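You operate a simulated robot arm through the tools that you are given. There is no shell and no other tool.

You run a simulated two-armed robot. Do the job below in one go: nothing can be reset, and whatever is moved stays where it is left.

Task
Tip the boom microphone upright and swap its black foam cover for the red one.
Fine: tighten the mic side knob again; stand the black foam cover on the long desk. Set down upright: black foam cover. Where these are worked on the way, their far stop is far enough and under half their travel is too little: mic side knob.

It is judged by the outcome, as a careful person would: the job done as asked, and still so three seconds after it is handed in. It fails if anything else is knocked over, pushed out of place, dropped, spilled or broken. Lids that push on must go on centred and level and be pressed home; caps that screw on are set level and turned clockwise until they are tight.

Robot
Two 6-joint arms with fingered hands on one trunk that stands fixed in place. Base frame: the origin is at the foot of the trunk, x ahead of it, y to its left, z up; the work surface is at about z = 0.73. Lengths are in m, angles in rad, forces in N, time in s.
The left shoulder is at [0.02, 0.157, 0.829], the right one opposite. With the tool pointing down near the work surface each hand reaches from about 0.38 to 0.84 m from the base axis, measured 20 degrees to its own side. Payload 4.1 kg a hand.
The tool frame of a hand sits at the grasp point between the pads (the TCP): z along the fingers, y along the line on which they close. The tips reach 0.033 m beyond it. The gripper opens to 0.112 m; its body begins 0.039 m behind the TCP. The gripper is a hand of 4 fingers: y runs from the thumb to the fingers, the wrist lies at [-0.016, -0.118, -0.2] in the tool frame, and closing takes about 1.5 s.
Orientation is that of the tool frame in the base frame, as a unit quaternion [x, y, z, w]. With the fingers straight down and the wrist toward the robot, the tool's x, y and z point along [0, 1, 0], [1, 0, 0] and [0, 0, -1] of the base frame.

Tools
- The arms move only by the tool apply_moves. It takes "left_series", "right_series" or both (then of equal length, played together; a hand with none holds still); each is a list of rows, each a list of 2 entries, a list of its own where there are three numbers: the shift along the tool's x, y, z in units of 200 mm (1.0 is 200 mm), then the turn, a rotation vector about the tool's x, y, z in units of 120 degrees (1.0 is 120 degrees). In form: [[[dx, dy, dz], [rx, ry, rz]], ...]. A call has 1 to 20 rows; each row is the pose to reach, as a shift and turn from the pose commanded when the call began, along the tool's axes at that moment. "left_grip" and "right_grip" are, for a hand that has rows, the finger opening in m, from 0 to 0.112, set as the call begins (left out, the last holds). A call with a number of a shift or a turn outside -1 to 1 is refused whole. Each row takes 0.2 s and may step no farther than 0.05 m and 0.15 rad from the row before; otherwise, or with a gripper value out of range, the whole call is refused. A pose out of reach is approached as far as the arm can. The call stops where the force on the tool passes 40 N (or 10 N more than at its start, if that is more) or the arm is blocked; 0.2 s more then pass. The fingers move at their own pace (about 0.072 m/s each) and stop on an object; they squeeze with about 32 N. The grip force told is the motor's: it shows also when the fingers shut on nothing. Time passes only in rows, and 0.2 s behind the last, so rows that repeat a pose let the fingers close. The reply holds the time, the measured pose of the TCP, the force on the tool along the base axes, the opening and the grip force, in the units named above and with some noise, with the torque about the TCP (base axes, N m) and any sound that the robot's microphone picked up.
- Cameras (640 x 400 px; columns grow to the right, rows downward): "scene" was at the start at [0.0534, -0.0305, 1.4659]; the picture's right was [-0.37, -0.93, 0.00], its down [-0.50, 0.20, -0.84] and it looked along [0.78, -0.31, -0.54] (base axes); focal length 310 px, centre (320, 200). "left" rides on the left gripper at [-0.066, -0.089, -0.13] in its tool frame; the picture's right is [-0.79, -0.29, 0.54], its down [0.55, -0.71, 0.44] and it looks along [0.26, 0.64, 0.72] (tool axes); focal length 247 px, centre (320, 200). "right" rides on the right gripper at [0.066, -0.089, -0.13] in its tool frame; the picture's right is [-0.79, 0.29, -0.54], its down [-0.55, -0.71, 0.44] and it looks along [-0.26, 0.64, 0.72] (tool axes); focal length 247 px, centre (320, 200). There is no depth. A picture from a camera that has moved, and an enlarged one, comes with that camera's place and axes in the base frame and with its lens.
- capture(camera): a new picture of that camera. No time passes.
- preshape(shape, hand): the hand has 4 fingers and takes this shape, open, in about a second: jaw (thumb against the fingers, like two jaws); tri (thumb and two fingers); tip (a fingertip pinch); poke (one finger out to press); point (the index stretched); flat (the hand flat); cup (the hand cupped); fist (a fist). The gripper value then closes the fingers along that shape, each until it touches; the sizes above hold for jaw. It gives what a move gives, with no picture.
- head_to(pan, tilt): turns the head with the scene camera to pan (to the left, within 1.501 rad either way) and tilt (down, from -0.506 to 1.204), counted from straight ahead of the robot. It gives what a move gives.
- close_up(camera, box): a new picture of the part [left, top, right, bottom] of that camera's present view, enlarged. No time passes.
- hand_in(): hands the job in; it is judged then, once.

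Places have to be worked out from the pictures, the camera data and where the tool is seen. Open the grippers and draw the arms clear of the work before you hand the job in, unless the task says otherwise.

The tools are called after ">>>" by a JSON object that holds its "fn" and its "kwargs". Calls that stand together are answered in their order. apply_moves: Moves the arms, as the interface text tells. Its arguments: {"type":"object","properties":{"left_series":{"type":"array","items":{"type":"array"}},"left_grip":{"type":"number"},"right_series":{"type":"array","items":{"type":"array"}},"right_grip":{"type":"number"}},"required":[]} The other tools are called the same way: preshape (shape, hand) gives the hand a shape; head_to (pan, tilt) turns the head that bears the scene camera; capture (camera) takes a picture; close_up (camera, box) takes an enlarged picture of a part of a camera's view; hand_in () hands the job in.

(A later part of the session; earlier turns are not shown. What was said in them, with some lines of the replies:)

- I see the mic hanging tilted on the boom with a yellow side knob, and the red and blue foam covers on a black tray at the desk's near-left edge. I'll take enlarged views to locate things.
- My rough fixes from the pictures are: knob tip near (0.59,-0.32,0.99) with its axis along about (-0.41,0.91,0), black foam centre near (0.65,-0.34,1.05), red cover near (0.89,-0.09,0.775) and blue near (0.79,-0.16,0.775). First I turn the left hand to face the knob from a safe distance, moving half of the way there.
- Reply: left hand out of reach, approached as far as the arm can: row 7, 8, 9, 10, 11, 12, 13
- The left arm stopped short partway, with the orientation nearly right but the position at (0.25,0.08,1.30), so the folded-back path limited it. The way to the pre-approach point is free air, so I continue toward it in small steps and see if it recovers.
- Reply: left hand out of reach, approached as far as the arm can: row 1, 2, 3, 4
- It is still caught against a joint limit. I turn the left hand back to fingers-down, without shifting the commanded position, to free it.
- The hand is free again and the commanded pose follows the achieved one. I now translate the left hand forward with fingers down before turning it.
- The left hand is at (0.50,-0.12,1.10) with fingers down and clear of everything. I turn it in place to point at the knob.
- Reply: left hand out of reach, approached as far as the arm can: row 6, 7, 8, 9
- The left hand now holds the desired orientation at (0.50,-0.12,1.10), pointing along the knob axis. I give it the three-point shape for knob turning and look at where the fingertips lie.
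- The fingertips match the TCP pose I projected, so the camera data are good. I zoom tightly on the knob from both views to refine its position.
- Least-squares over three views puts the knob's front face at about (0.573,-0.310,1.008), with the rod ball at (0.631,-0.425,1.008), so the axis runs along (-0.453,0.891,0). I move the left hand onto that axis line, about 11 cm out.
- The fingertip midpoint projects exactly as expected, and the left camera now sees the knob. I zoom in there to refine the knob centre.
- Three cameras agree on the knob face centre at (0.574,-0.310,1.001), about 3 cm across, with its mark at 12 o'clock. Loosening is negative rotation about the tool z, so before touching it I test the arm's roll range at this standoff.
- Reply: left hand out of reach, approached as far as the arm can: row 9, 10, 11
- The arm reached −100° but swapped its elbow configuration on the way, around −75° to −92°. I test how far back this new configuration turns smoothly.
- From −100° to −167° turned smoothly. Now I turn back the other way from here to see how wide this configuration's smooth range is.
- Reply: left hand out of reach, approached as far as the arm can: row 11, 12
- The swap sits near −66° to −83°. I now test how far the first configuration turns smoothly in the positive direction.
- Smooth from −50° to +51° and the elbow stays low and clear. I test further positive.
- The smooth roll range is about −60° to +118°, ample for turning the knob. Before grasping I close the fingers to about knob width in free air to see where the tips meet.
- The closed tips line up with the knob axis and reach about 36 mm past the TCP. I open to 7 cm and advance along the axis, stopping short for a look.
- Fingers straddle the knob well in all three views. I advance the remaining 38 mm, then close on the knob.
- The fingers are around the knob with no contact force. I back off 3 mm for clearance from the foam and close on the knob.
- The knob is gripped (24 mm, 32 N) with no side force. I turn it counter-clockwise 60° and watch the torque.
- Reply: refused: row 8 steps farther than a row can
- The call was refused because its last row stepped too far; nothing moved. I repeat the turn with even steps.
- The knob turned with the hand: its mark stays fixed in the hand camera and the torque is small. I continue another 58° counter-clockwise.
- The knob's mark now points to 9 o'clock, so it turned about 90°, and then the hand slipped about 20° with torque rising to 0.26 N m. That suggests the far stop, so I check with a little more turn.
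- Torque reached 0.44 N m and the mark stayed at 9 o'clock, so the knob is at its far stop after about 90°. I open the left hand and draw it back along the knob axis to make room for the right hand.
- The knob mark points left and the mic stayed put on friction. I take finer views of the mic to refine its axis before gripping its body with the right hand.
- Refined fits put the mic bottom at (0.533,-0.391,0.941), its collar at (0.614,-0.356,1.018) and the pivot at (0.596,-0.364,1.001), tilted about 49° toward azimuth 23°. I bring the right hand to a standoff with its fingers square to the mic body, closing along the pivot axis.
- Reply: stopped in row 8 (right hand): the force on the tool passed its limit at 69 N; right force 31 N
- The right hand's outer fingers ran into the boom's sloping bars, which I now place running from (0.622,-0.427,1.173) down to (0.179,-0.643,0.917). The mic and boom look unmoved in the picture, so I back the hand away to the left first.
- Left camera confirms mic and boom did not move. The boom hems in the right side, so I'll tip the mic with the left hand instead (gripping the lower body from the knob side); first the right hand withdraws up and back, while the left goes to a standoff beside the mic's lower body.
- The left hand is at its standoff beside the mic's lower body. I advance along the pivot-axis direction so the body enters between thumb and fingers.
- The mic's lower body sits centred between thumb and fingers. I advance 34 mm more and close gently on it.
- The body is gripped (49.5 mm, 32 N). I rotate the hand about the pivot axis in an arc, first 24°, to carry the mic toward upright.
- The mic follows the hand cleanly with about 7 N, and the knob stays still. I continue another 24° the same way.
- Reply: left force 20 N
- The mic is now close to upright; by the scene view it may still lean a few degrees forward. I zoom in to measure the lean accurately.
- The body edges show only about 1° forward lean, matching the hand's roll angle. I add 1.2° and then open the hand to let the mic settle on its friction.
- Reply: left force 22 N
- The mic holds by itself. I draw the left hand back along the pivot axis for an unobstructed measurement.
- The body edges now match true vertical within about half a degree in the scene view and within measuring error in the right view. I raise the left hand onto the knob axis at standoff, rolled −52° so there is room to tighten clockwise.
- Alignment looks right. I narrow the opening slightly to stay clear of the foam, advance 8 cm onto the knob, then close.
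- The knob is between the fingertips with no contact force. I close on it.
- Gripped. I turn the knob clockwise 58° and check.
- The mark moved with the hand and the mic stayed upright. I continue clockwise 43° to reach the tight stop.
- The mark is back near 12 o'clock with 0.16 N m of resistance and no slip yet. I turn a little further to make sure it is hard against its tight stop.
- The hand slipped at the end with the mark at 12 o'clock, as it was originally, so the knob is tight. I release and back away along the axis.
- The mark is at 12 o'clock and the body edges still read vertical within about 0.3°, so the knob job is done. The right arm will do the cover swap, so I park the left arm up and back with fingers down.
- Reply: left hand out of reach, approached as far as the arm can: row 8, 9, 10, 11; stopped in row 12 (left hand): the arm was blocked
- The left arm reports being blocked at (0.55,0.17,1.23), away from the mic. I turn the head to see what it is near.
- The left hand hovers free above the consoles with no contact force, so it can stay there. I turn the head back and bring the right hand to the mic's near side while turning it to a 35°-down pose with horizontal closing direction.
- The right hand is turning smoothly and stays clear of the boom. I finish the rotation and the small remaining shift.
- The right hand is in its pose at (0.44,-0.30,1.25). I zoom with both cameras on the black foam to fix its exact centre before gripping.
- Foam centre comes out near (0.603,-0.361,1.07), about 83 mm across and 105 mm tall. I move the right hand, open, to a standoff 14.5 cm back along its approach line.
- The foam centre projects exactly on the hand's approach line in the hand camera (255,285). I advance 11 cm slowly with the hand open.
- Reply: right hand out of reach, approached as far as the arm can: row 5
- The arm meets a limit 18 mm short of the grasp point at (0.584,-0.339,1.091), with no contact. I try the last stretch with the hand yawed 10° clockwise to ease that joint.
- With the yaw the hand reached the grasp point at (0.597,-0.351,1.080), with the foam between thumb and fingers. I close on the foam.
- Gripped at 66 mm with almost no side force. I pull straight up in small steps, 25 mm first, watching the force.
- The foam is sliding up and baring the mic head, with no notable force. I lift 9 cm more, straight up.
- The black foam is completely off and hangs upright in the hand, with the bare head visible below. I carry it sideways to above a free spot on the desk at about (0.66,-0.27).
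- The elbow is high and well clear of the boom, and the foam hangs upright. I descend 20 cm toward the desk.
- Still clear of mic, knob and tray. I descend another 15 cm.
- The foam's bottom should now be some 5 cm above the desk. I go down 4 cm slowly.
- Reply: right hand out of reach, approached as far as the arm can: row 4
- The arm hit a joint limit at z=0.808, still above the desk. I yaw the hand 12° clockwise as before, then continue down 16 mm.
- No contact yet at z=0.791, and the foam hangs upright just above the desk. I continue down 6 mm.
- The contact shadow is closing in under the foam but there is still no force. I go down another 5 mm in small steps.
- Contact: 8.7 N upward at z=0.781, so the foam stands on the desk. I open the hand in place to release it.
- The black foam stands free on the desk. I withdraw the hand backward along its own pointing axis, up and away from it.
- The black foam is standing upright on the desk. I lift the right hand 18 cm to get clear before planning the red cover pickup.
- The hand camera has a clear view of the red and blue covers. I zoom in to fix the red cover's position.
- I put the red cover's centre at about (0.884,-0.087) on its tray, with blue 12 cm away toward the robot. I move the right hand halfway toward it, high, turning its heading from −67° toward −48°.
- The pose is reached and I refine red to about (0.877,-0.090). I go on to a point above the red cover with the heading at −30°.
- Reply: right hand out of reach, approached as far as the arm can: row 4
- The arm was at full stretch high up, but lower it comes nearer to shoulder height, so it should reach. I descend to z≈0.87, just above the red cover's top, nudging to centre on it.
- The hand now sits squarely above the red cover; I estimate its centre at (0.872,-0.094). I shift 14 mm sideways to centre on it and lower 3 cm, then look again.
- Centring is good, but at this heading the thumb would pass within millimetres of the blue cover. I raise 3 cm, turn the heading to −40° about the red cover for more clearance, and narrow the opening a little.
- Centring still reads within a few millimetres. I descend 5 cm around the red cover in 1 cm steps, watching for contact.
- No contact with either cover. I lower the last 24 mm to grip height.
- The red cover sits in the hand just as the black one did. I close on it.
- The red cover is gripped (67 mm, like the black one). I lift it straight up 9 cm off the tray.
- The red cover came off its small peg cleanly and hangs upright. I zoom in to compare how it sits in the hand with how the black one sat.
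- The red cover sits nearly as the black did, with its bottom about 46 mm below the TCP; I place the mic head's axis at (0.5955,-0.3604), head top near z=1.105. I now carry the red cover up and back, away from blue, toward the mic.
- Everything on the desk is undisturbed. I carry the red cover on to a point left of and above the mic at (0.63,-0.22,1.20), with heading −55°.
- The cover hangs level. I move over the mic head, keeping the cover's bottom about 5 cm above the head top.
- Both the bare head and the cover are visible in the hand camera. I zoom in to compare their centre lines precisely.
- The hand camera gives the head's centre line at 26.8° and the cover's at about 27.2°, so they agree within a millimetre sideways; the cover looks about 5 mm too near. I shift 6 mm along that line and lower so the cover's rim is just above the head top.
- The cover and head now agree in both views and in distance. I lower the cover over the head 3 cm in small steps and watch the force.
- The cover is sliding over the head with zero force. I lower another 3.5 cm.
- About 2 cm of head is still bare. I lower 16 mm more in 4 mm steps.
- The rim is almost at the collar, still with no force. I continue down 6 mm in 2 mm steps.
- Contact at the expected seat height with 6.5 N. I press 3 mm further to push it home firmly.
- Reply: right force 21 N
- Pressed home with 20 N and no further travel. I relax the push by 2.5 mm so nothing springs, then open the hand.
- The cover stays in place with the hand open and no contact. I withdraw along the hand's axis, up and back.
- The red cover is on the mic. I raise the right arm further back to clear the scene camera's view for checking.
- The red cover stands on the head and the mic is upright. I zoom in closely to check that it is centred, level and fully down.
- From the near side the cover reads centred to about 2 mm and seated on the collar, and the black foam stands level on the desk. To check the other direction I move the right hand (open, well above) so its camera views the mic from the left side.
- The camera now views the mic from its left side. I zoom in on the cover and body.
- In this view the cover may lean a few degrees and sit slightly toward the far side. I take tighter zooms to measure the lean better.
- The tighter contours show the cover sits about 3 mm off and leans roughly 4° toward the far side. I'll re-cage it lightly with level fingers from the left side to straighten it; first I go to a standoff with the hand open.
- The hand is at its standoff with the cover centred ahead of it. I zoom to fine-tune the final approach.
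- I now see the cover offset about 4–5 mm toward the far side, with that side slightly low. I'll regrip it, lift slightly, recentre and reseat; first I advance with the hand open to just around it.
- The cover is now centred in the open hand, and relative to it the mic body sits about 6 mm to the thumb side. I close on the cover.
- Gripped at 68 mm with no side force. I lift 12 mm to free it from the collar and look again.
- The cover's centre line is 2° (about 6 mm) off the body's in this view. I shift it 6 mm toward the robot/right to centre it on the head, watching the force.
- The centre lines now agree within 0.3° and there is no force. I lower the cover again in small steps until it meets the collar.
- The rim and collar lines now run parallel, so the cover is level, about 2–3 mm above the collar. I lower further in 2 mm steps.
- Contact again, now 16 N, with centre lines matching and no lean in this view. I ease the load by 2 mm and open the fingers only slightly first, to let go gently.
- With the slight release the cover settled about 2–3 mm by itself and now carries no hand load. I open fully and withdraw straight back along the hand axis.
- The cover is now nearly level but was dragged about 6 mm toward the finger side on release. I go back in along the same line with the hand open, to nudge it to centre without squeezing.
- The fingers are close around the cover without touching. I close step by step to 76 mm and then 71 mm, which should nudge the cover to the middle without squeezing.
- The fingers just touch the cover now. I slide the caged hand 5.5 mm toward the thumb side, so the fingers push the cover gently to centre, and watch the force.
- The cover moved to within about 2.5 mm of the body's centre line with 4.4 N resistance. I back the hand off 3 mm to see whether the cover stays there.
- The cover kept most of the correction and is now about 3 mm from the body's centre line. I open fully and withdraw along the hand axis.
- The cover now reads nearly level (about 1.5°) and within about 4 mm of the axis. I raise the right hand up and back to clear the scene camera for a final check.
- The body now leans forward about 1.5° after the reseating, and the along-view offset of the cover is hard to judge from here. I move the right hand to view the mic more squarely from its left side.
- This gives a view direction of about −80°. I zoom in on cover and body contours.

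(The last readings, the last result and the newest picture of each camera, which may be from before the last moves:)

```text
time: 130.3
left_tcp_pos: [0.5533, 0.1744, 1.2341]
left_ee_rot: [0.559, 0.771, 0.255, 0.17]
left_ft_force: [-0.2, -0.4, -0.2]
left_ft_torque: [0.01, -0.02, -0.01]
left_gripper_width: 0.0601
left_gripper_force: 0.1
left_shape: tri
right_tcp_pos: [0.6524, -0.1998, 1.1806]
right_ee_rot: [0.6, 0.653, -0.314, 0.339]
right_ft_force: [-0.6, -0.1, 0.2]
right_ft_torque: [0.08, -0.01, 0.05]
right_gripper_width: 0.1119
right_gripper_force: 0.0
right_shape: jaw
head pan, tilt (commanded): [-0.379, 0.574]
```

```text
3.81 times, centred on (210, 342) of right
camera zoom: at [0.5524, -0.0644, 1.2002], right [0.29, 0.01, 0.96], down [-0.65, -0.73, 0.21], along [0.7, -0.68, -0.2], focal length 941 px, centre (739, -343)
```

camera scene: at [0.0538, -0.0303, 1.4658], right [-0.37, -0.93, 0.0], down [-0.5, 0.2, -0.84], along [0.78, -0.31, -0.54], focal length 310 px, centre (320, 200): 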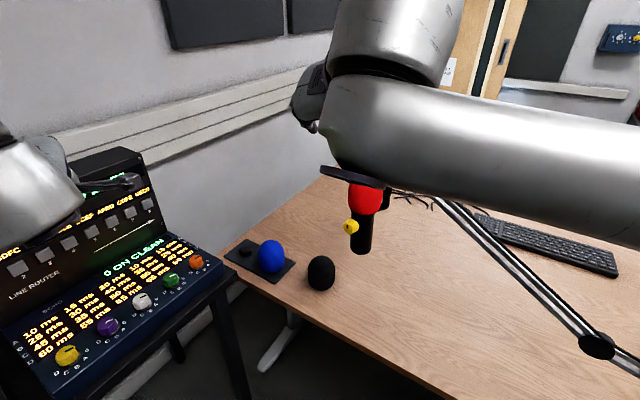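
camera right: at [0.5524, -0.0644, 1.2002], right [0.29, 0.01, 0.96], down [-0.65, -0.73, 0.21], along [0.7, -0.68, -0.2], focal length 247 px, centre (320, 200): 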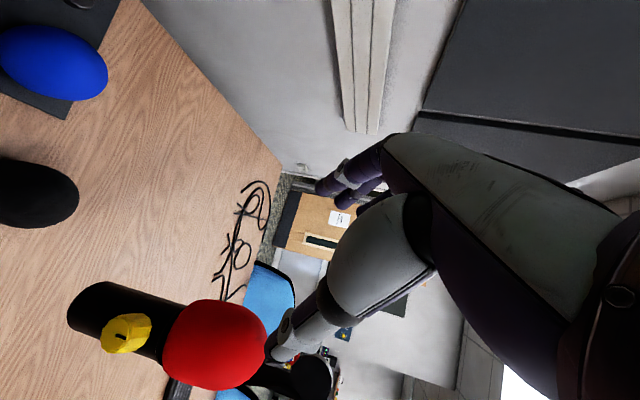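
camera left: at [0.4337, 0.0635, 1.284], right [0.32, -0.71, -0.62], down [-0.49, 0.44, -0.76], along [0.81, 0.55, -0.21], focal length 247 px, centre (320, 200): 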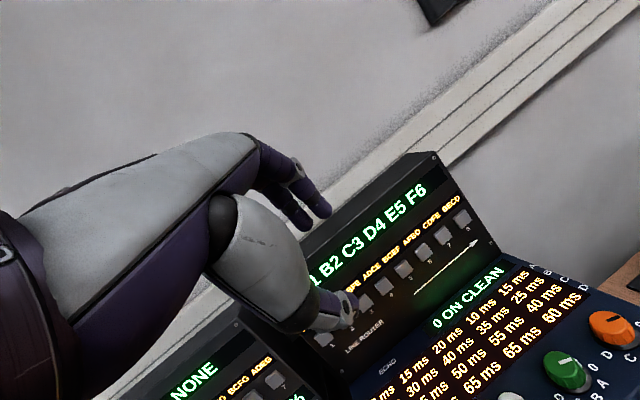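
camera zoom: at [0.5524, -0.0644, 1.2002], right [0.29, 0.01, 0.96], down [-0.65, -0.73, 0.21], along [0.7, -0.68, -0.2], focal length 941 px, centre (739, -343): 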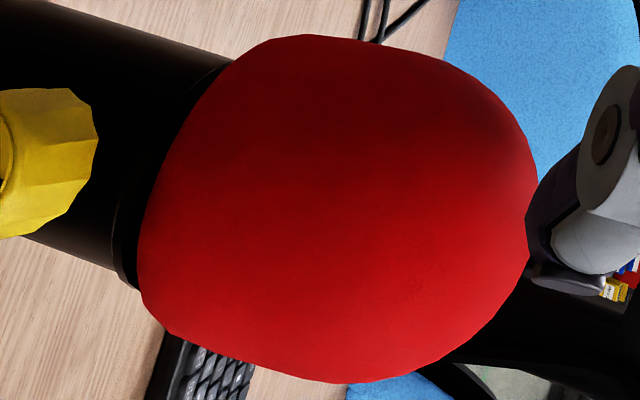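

From here the cover is about 4 mm forward of the body axis with 1–2° of lean. To pin down the remaining direction I swing the hand further round.

>>> {"fn": "apply_moves", "kwargs": {"right_series": [[[0.041, 0, 0.0286], [0.0342, 0, 0.0239]], [[0.082, 0.01, 0.0573], [0.0683, 0, 0.0477]], [[0.123, 0.02, 0.0859], [0.1025, 0.0005, 0.0716]], [[0.164, 0.03, 0.1146], [0.1367, 0.0007, 0.0955]]]}}

>>> {"fn": "capture", "kwargs": {"camera": "right"}}

```text
time: 131.3
left_tcp_pos: [0.5532, 0.1751, 1.234]
left_ee_rot: [0.558, 0.771, 0.255, 0.17]
left_ft_force: [-0.8, -0.4, 0.2]
left_ft_torque: [0.03, -0.01, -0.04]
left_gripper_width: 0.0601
left_gripper_force: 0.0
left_shape: tri
right_tcp_pos: [0.6585, -0.1998, 1.1396]
right_ee_rot: [0.703, 0.54, -0.368, 0.28]
right_ft_force: [-0.6, -0.9, 0.3]
right_ft_torque: [0.05, -0.01, 0.04]
right_gripper_width: 0.112
right_gripper_force: 0.0
right_shape: jaw
head pan, tilt (commanded): [-0.379, 0.574]
```

```text
taken
camera right: at [0.6112, -0.0368, 1.1597], right [0.28, -0.09, 0.96], down [-0.86, -0.46, 0.21], along [0.43, -0.88, -0.2], focal length 247 px, centre (320, 200)
```

right: 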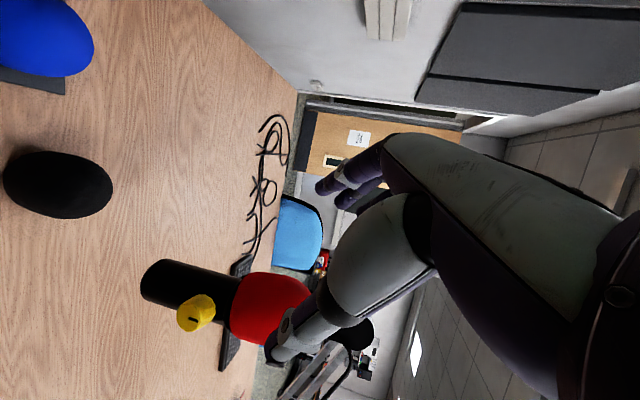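

Reached; now the view is along −91°. I zoom in again for the contours.

>>> {"fn": "close_up", "kwargs": {"camera": "right", "box": [130, 250, 260, 350]}}

>>> {"fn": "close_up", "kwargs": {"camera": "right", "box": [210, 260, 330, 355]}}

```text
4.00 times, centred on (195, 300) of right
camera zoom: at [0.6112, -0.0368, 1.1597], right [0.28, -0.09, 0.96], down [-0.86, -0.46, 0.21], along [0.43, -0.88, -0.2], focal length 988 px, centre (820, -200)
```

zoom: 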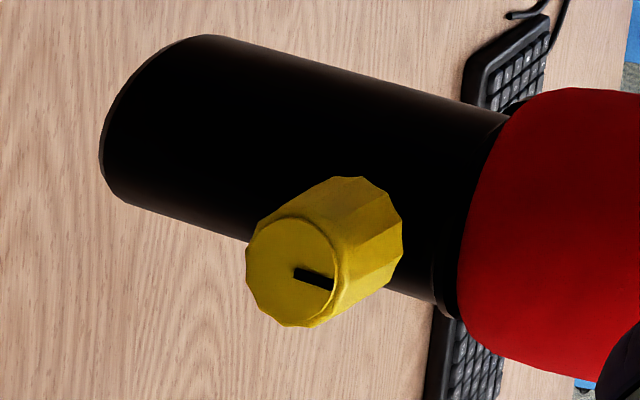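

```text
4.21 times, centred on (270, 308) of right
camera zoom: at [0.6112, -0.0368, 1.1597], right [0.28, -0.09, 0.96], down [-0.86, -0.46, 0.21], along [0.43, -0.88, -0.2], focal length 1040 px, centre (530, -253)
```

zoom: 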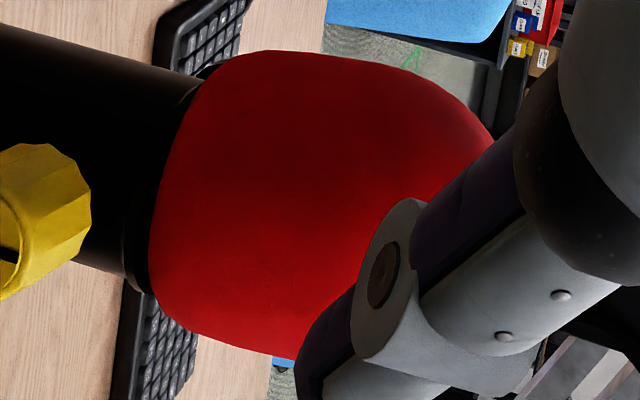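

From this side the cover sits on the collar about 4–5 mm forward of the axis with only a degree or two of lean relative to the mic, and the black cover stands upright. I consider it well seated, so I draw the right arm up and away from the work.

>>> {"fn": "apply_moves", "kwargs": {"right_series": [[[-0.1545, -0.1333, -0.0113], [-0.0456, 0, -0.0318]], [[-0.309, -0.2665, -0.0227], [-0.0911, 0, -0.0635]], [[-0.4635, -0.3998, -0.034], [-0.1367, 0, -0.0953]], [[-0.618, -0.533, -0.0453], [-0.1822, 0, -0.127]], [[-0.7725, -0.6663, -0.0567], [-0.2278, 0, -0.1588]], [[-0.927, -0.7995, -0.068], [-0.2733, -0.0013, -0.1905]]]}}

>>> {"fn": "capture", "kwargs": {"camera": "scene"}}

>>> {"fn": "capture", "kwargs": {"camera": "right"}}

```text
time: 132.7
left_tcp_pos: [0.5547, 0.1738, 1.2333]
left_ee_rot: [0.558, 0.771, 0.255, 0.17]
left_ft_force: [0.7, -0.4, -0.7]
left_ft_torque: [-0.02, -0.01, 0.02]
left_gripper_width: 0.0604
left_gripper_force: 0.1
left_shape: tri
right_tcp_pos: [0.4818, -0.2476, 1.3005]
right_ee_rot: [0.474, 0.749, -0.252, 0.389]
right_ft_force: [0.9, -0.1, -0.4]
right_ft_torque: [-0.04, 0.04, -0.06]
right_gripper_width: 0.1117
right_gripper_force: 0.1
right_shape: jaw
head pan, tilt (commanded): [-0.379, 0.574]
```

```text
taken
camera scene: at [0.0541, -0.0301, 1.4658], right [-0.37, -0.93, 0.0], down [-0.51, 0.2, -0.84], along [0.78, -0.31, -0.54], focal length 310 px, centre (320, 200)
```

scene: 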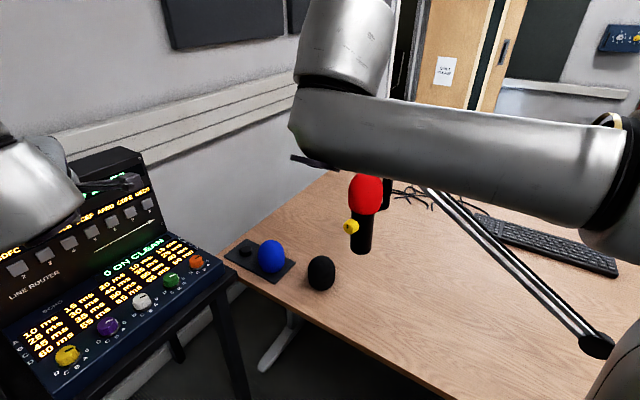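

```text
taken
camera right: at [0.3427, -0.1549, 1.3206], right [0.27, 0.12, 0.96], down [-0.36, -0.91, 0.21], along [0.89, -0.4, -0.21], focal length 247 px, centre (320, 200)
```

right: 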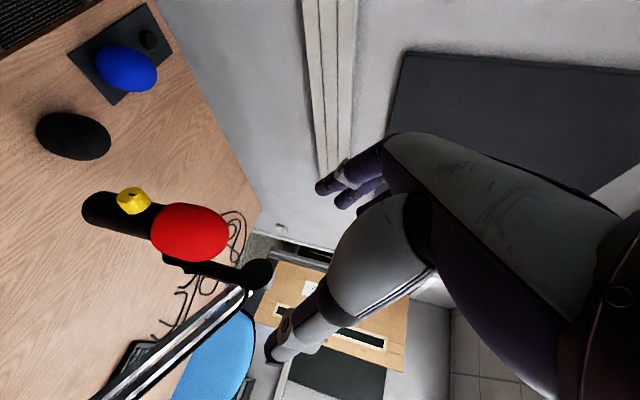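

The work area is clearer now. I take a final zoomed look at the mic with its red cover and at the black cover.

>>> {"fn": "close_up", "kwargs": {"camera": "scene", "box": [325, 165, 405, 260]}}

>>> {"fn": "close_up", "kwargs": {"camera": "scene", "box": [225, 220, 355, 300]}}

```text
4.21 times, centred on (365, 212) of scene
camera zoom: at [0.0541, -0.0301, 1.4658], right [-0.37, -0.93, 0.0], down [-0.51, 0.2, -0.84], along [0.78, -0.31, -0.54], focal length 1304 px, centre (130, 147)
```

zoom: 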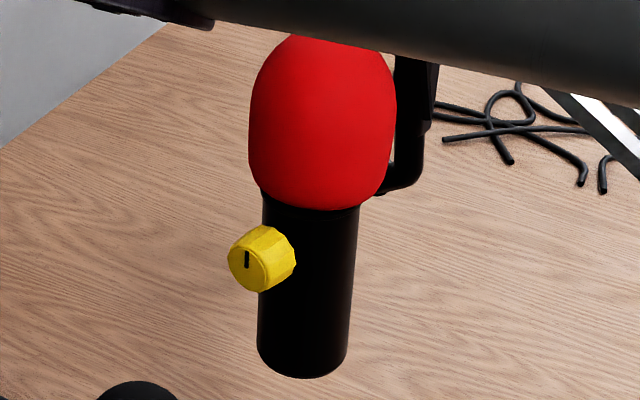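

```text
4.92 times, centred on (290, 260) of scene
camera zoom: at [0.0541, -0.0301, 1.4658], right [-0.37, -0.93, 0.0], down [-0.51, 0.2, -0.84], along [0.78, -0.31, -0.54], focal length 1525 px, centre (468, -95)
```

zoom: 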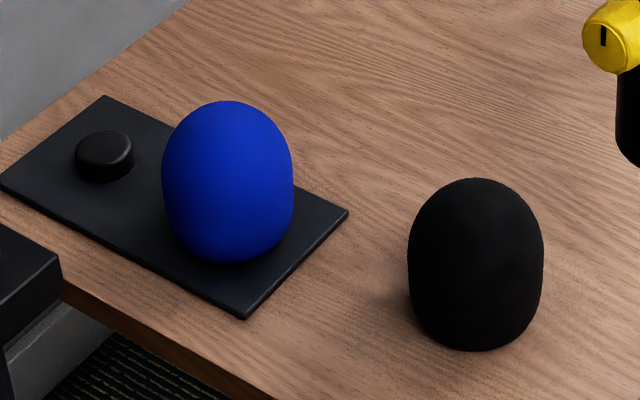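

The red cover sits squarely on the upright mic, the knob mark is at 12 o'clock, and the black cover stands level on the desk beside the untouched tray and blue cover. I draw the right hand back a bit more and open the left hand where it hovers.

>>> {"fn": "apply_moves", "kwargs": {"right_series": [[[-0.06, -0.09, -0.07], [0, 0, 0]], [[-0.12, -0.18, -0.14], [0, 0, 0]], [[-0.16, -0.26, -0.2], [0, 0, 0]], [[-0.2, -0.33, -0.25], [0, 0, 0]]], "left_series": [[[0, 0, 0], [0, 0, 0]], [[0, 0, 0], [0, 0, 0]], [[0, 0, 0], [0, 0, 0]], [[0, 0, 0], [0, 0, 0]]], "left_grip": 0.112, "right_grip": 0.112}}

>>> {"fn": "capture", "kwargs": {"camera": "scene"}}

>>> {"fn": "close_up", "kwargs": {"camera": "scene", "box": [325, 165, 405, 260]}}

```text
time: 133.7
left_tcp_pos: [0.5541, 0.1741, 1.2333]
left_ee_rot: [0.559, 0.771, 0.254, 0.17]
left_ft_force: [0.5, 0.0, 0.1]
left_ft_torque: [-0.04, 0.01, 0.02]
left_gripper_width: 0.1115
left_gripper_force: 0.1
left_shape: tri
right_tcp_pos: [0.4153, -0.2608, 1.3635]
right_ee_rot: [0.475, 0.748, -0.251, 0.389]
right_ft_force: [0.0, 0.6, 0.4]
right_ft_torque: [0.0, 0.03, 0.0]
right_gripper_width: 0.1119
right_gripper_force: 0.0
right_shape: jaw
head pan, tilt (commanded): [-0.379, 0.574]
```

```text
taken
camera scene: at [0.0536, -0.0304, 1.4658], right [-0.37, -0.93, 0.0], down [-0.5, 0.2, -0.84], along [0.78, -0.31, -0.54], focal length 310 px, centre (320, 200)
```

scene: 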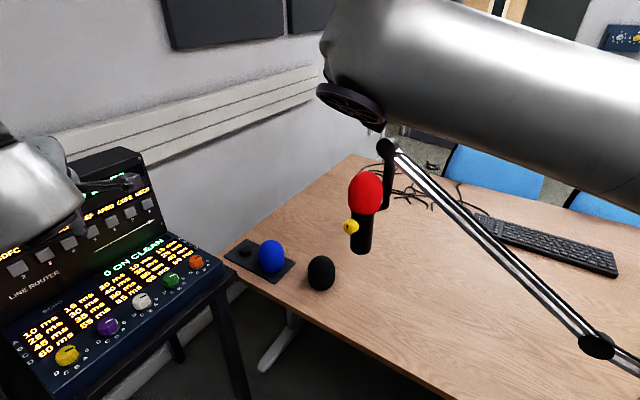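

```text
4.21 times, centred on (365, 212) of scene
camera zoom: at [0.0536, -0.0304, 1.4658], right [-0.37, -0.93, 0.0], down [-0.5, 0.2, -0.84], along [0.78, -0.31, -0.54], focal length 1304 px, centre (130, 147)
```

zoom: 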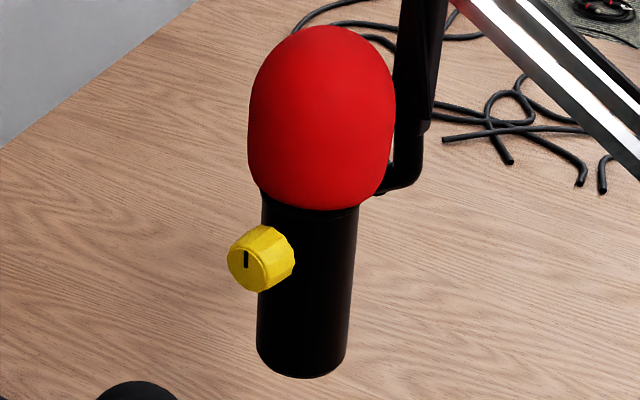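

Nothing has moved since the last picture. The mic is upright with its knob tight and the red cover seated, the black cover stands on the desk, both hands are open and both arms are clear. I hand the job in.

>>> {"fn": "hand_in", "kwargs": {}}

```text
The job is handed in.
```

I've handed the job in: the mic is upright with the red cover on it, the knob is tight, and the black cover is standing on the desk. I don't have the judging result. The position figures below are my own readings from the cameras.

- **Mic:** it leans about 1.5–2° forward. It read within half a degree after I tightened the knob, but seating the red cover nudged it.
- **Side knob:** I turned it to its far stop, about 90°, to loosen it, then back until it was tight. Its mark is at 12 o'clock again, as at the start.
- **Red cover:** I pressed it down onto the collar with about 20 N, then regripped and reseated it to straighten it. It sits roughly 4–5 mm forward of the mic's centre line and leans a degree or two relative to the mic. It may therefore be less than perfectly centred.
- **Black cover:** it stands upright on the long desk.
- **Boom contact:** early on, the right hand bumped the boom arm and the force reached 69 N before it stopped. The boom and mic looked unmoved afterwards.
- **Everything else:** I saw no change to the blue cover or its tray.

Both hands are open and both arms are clear of the work.
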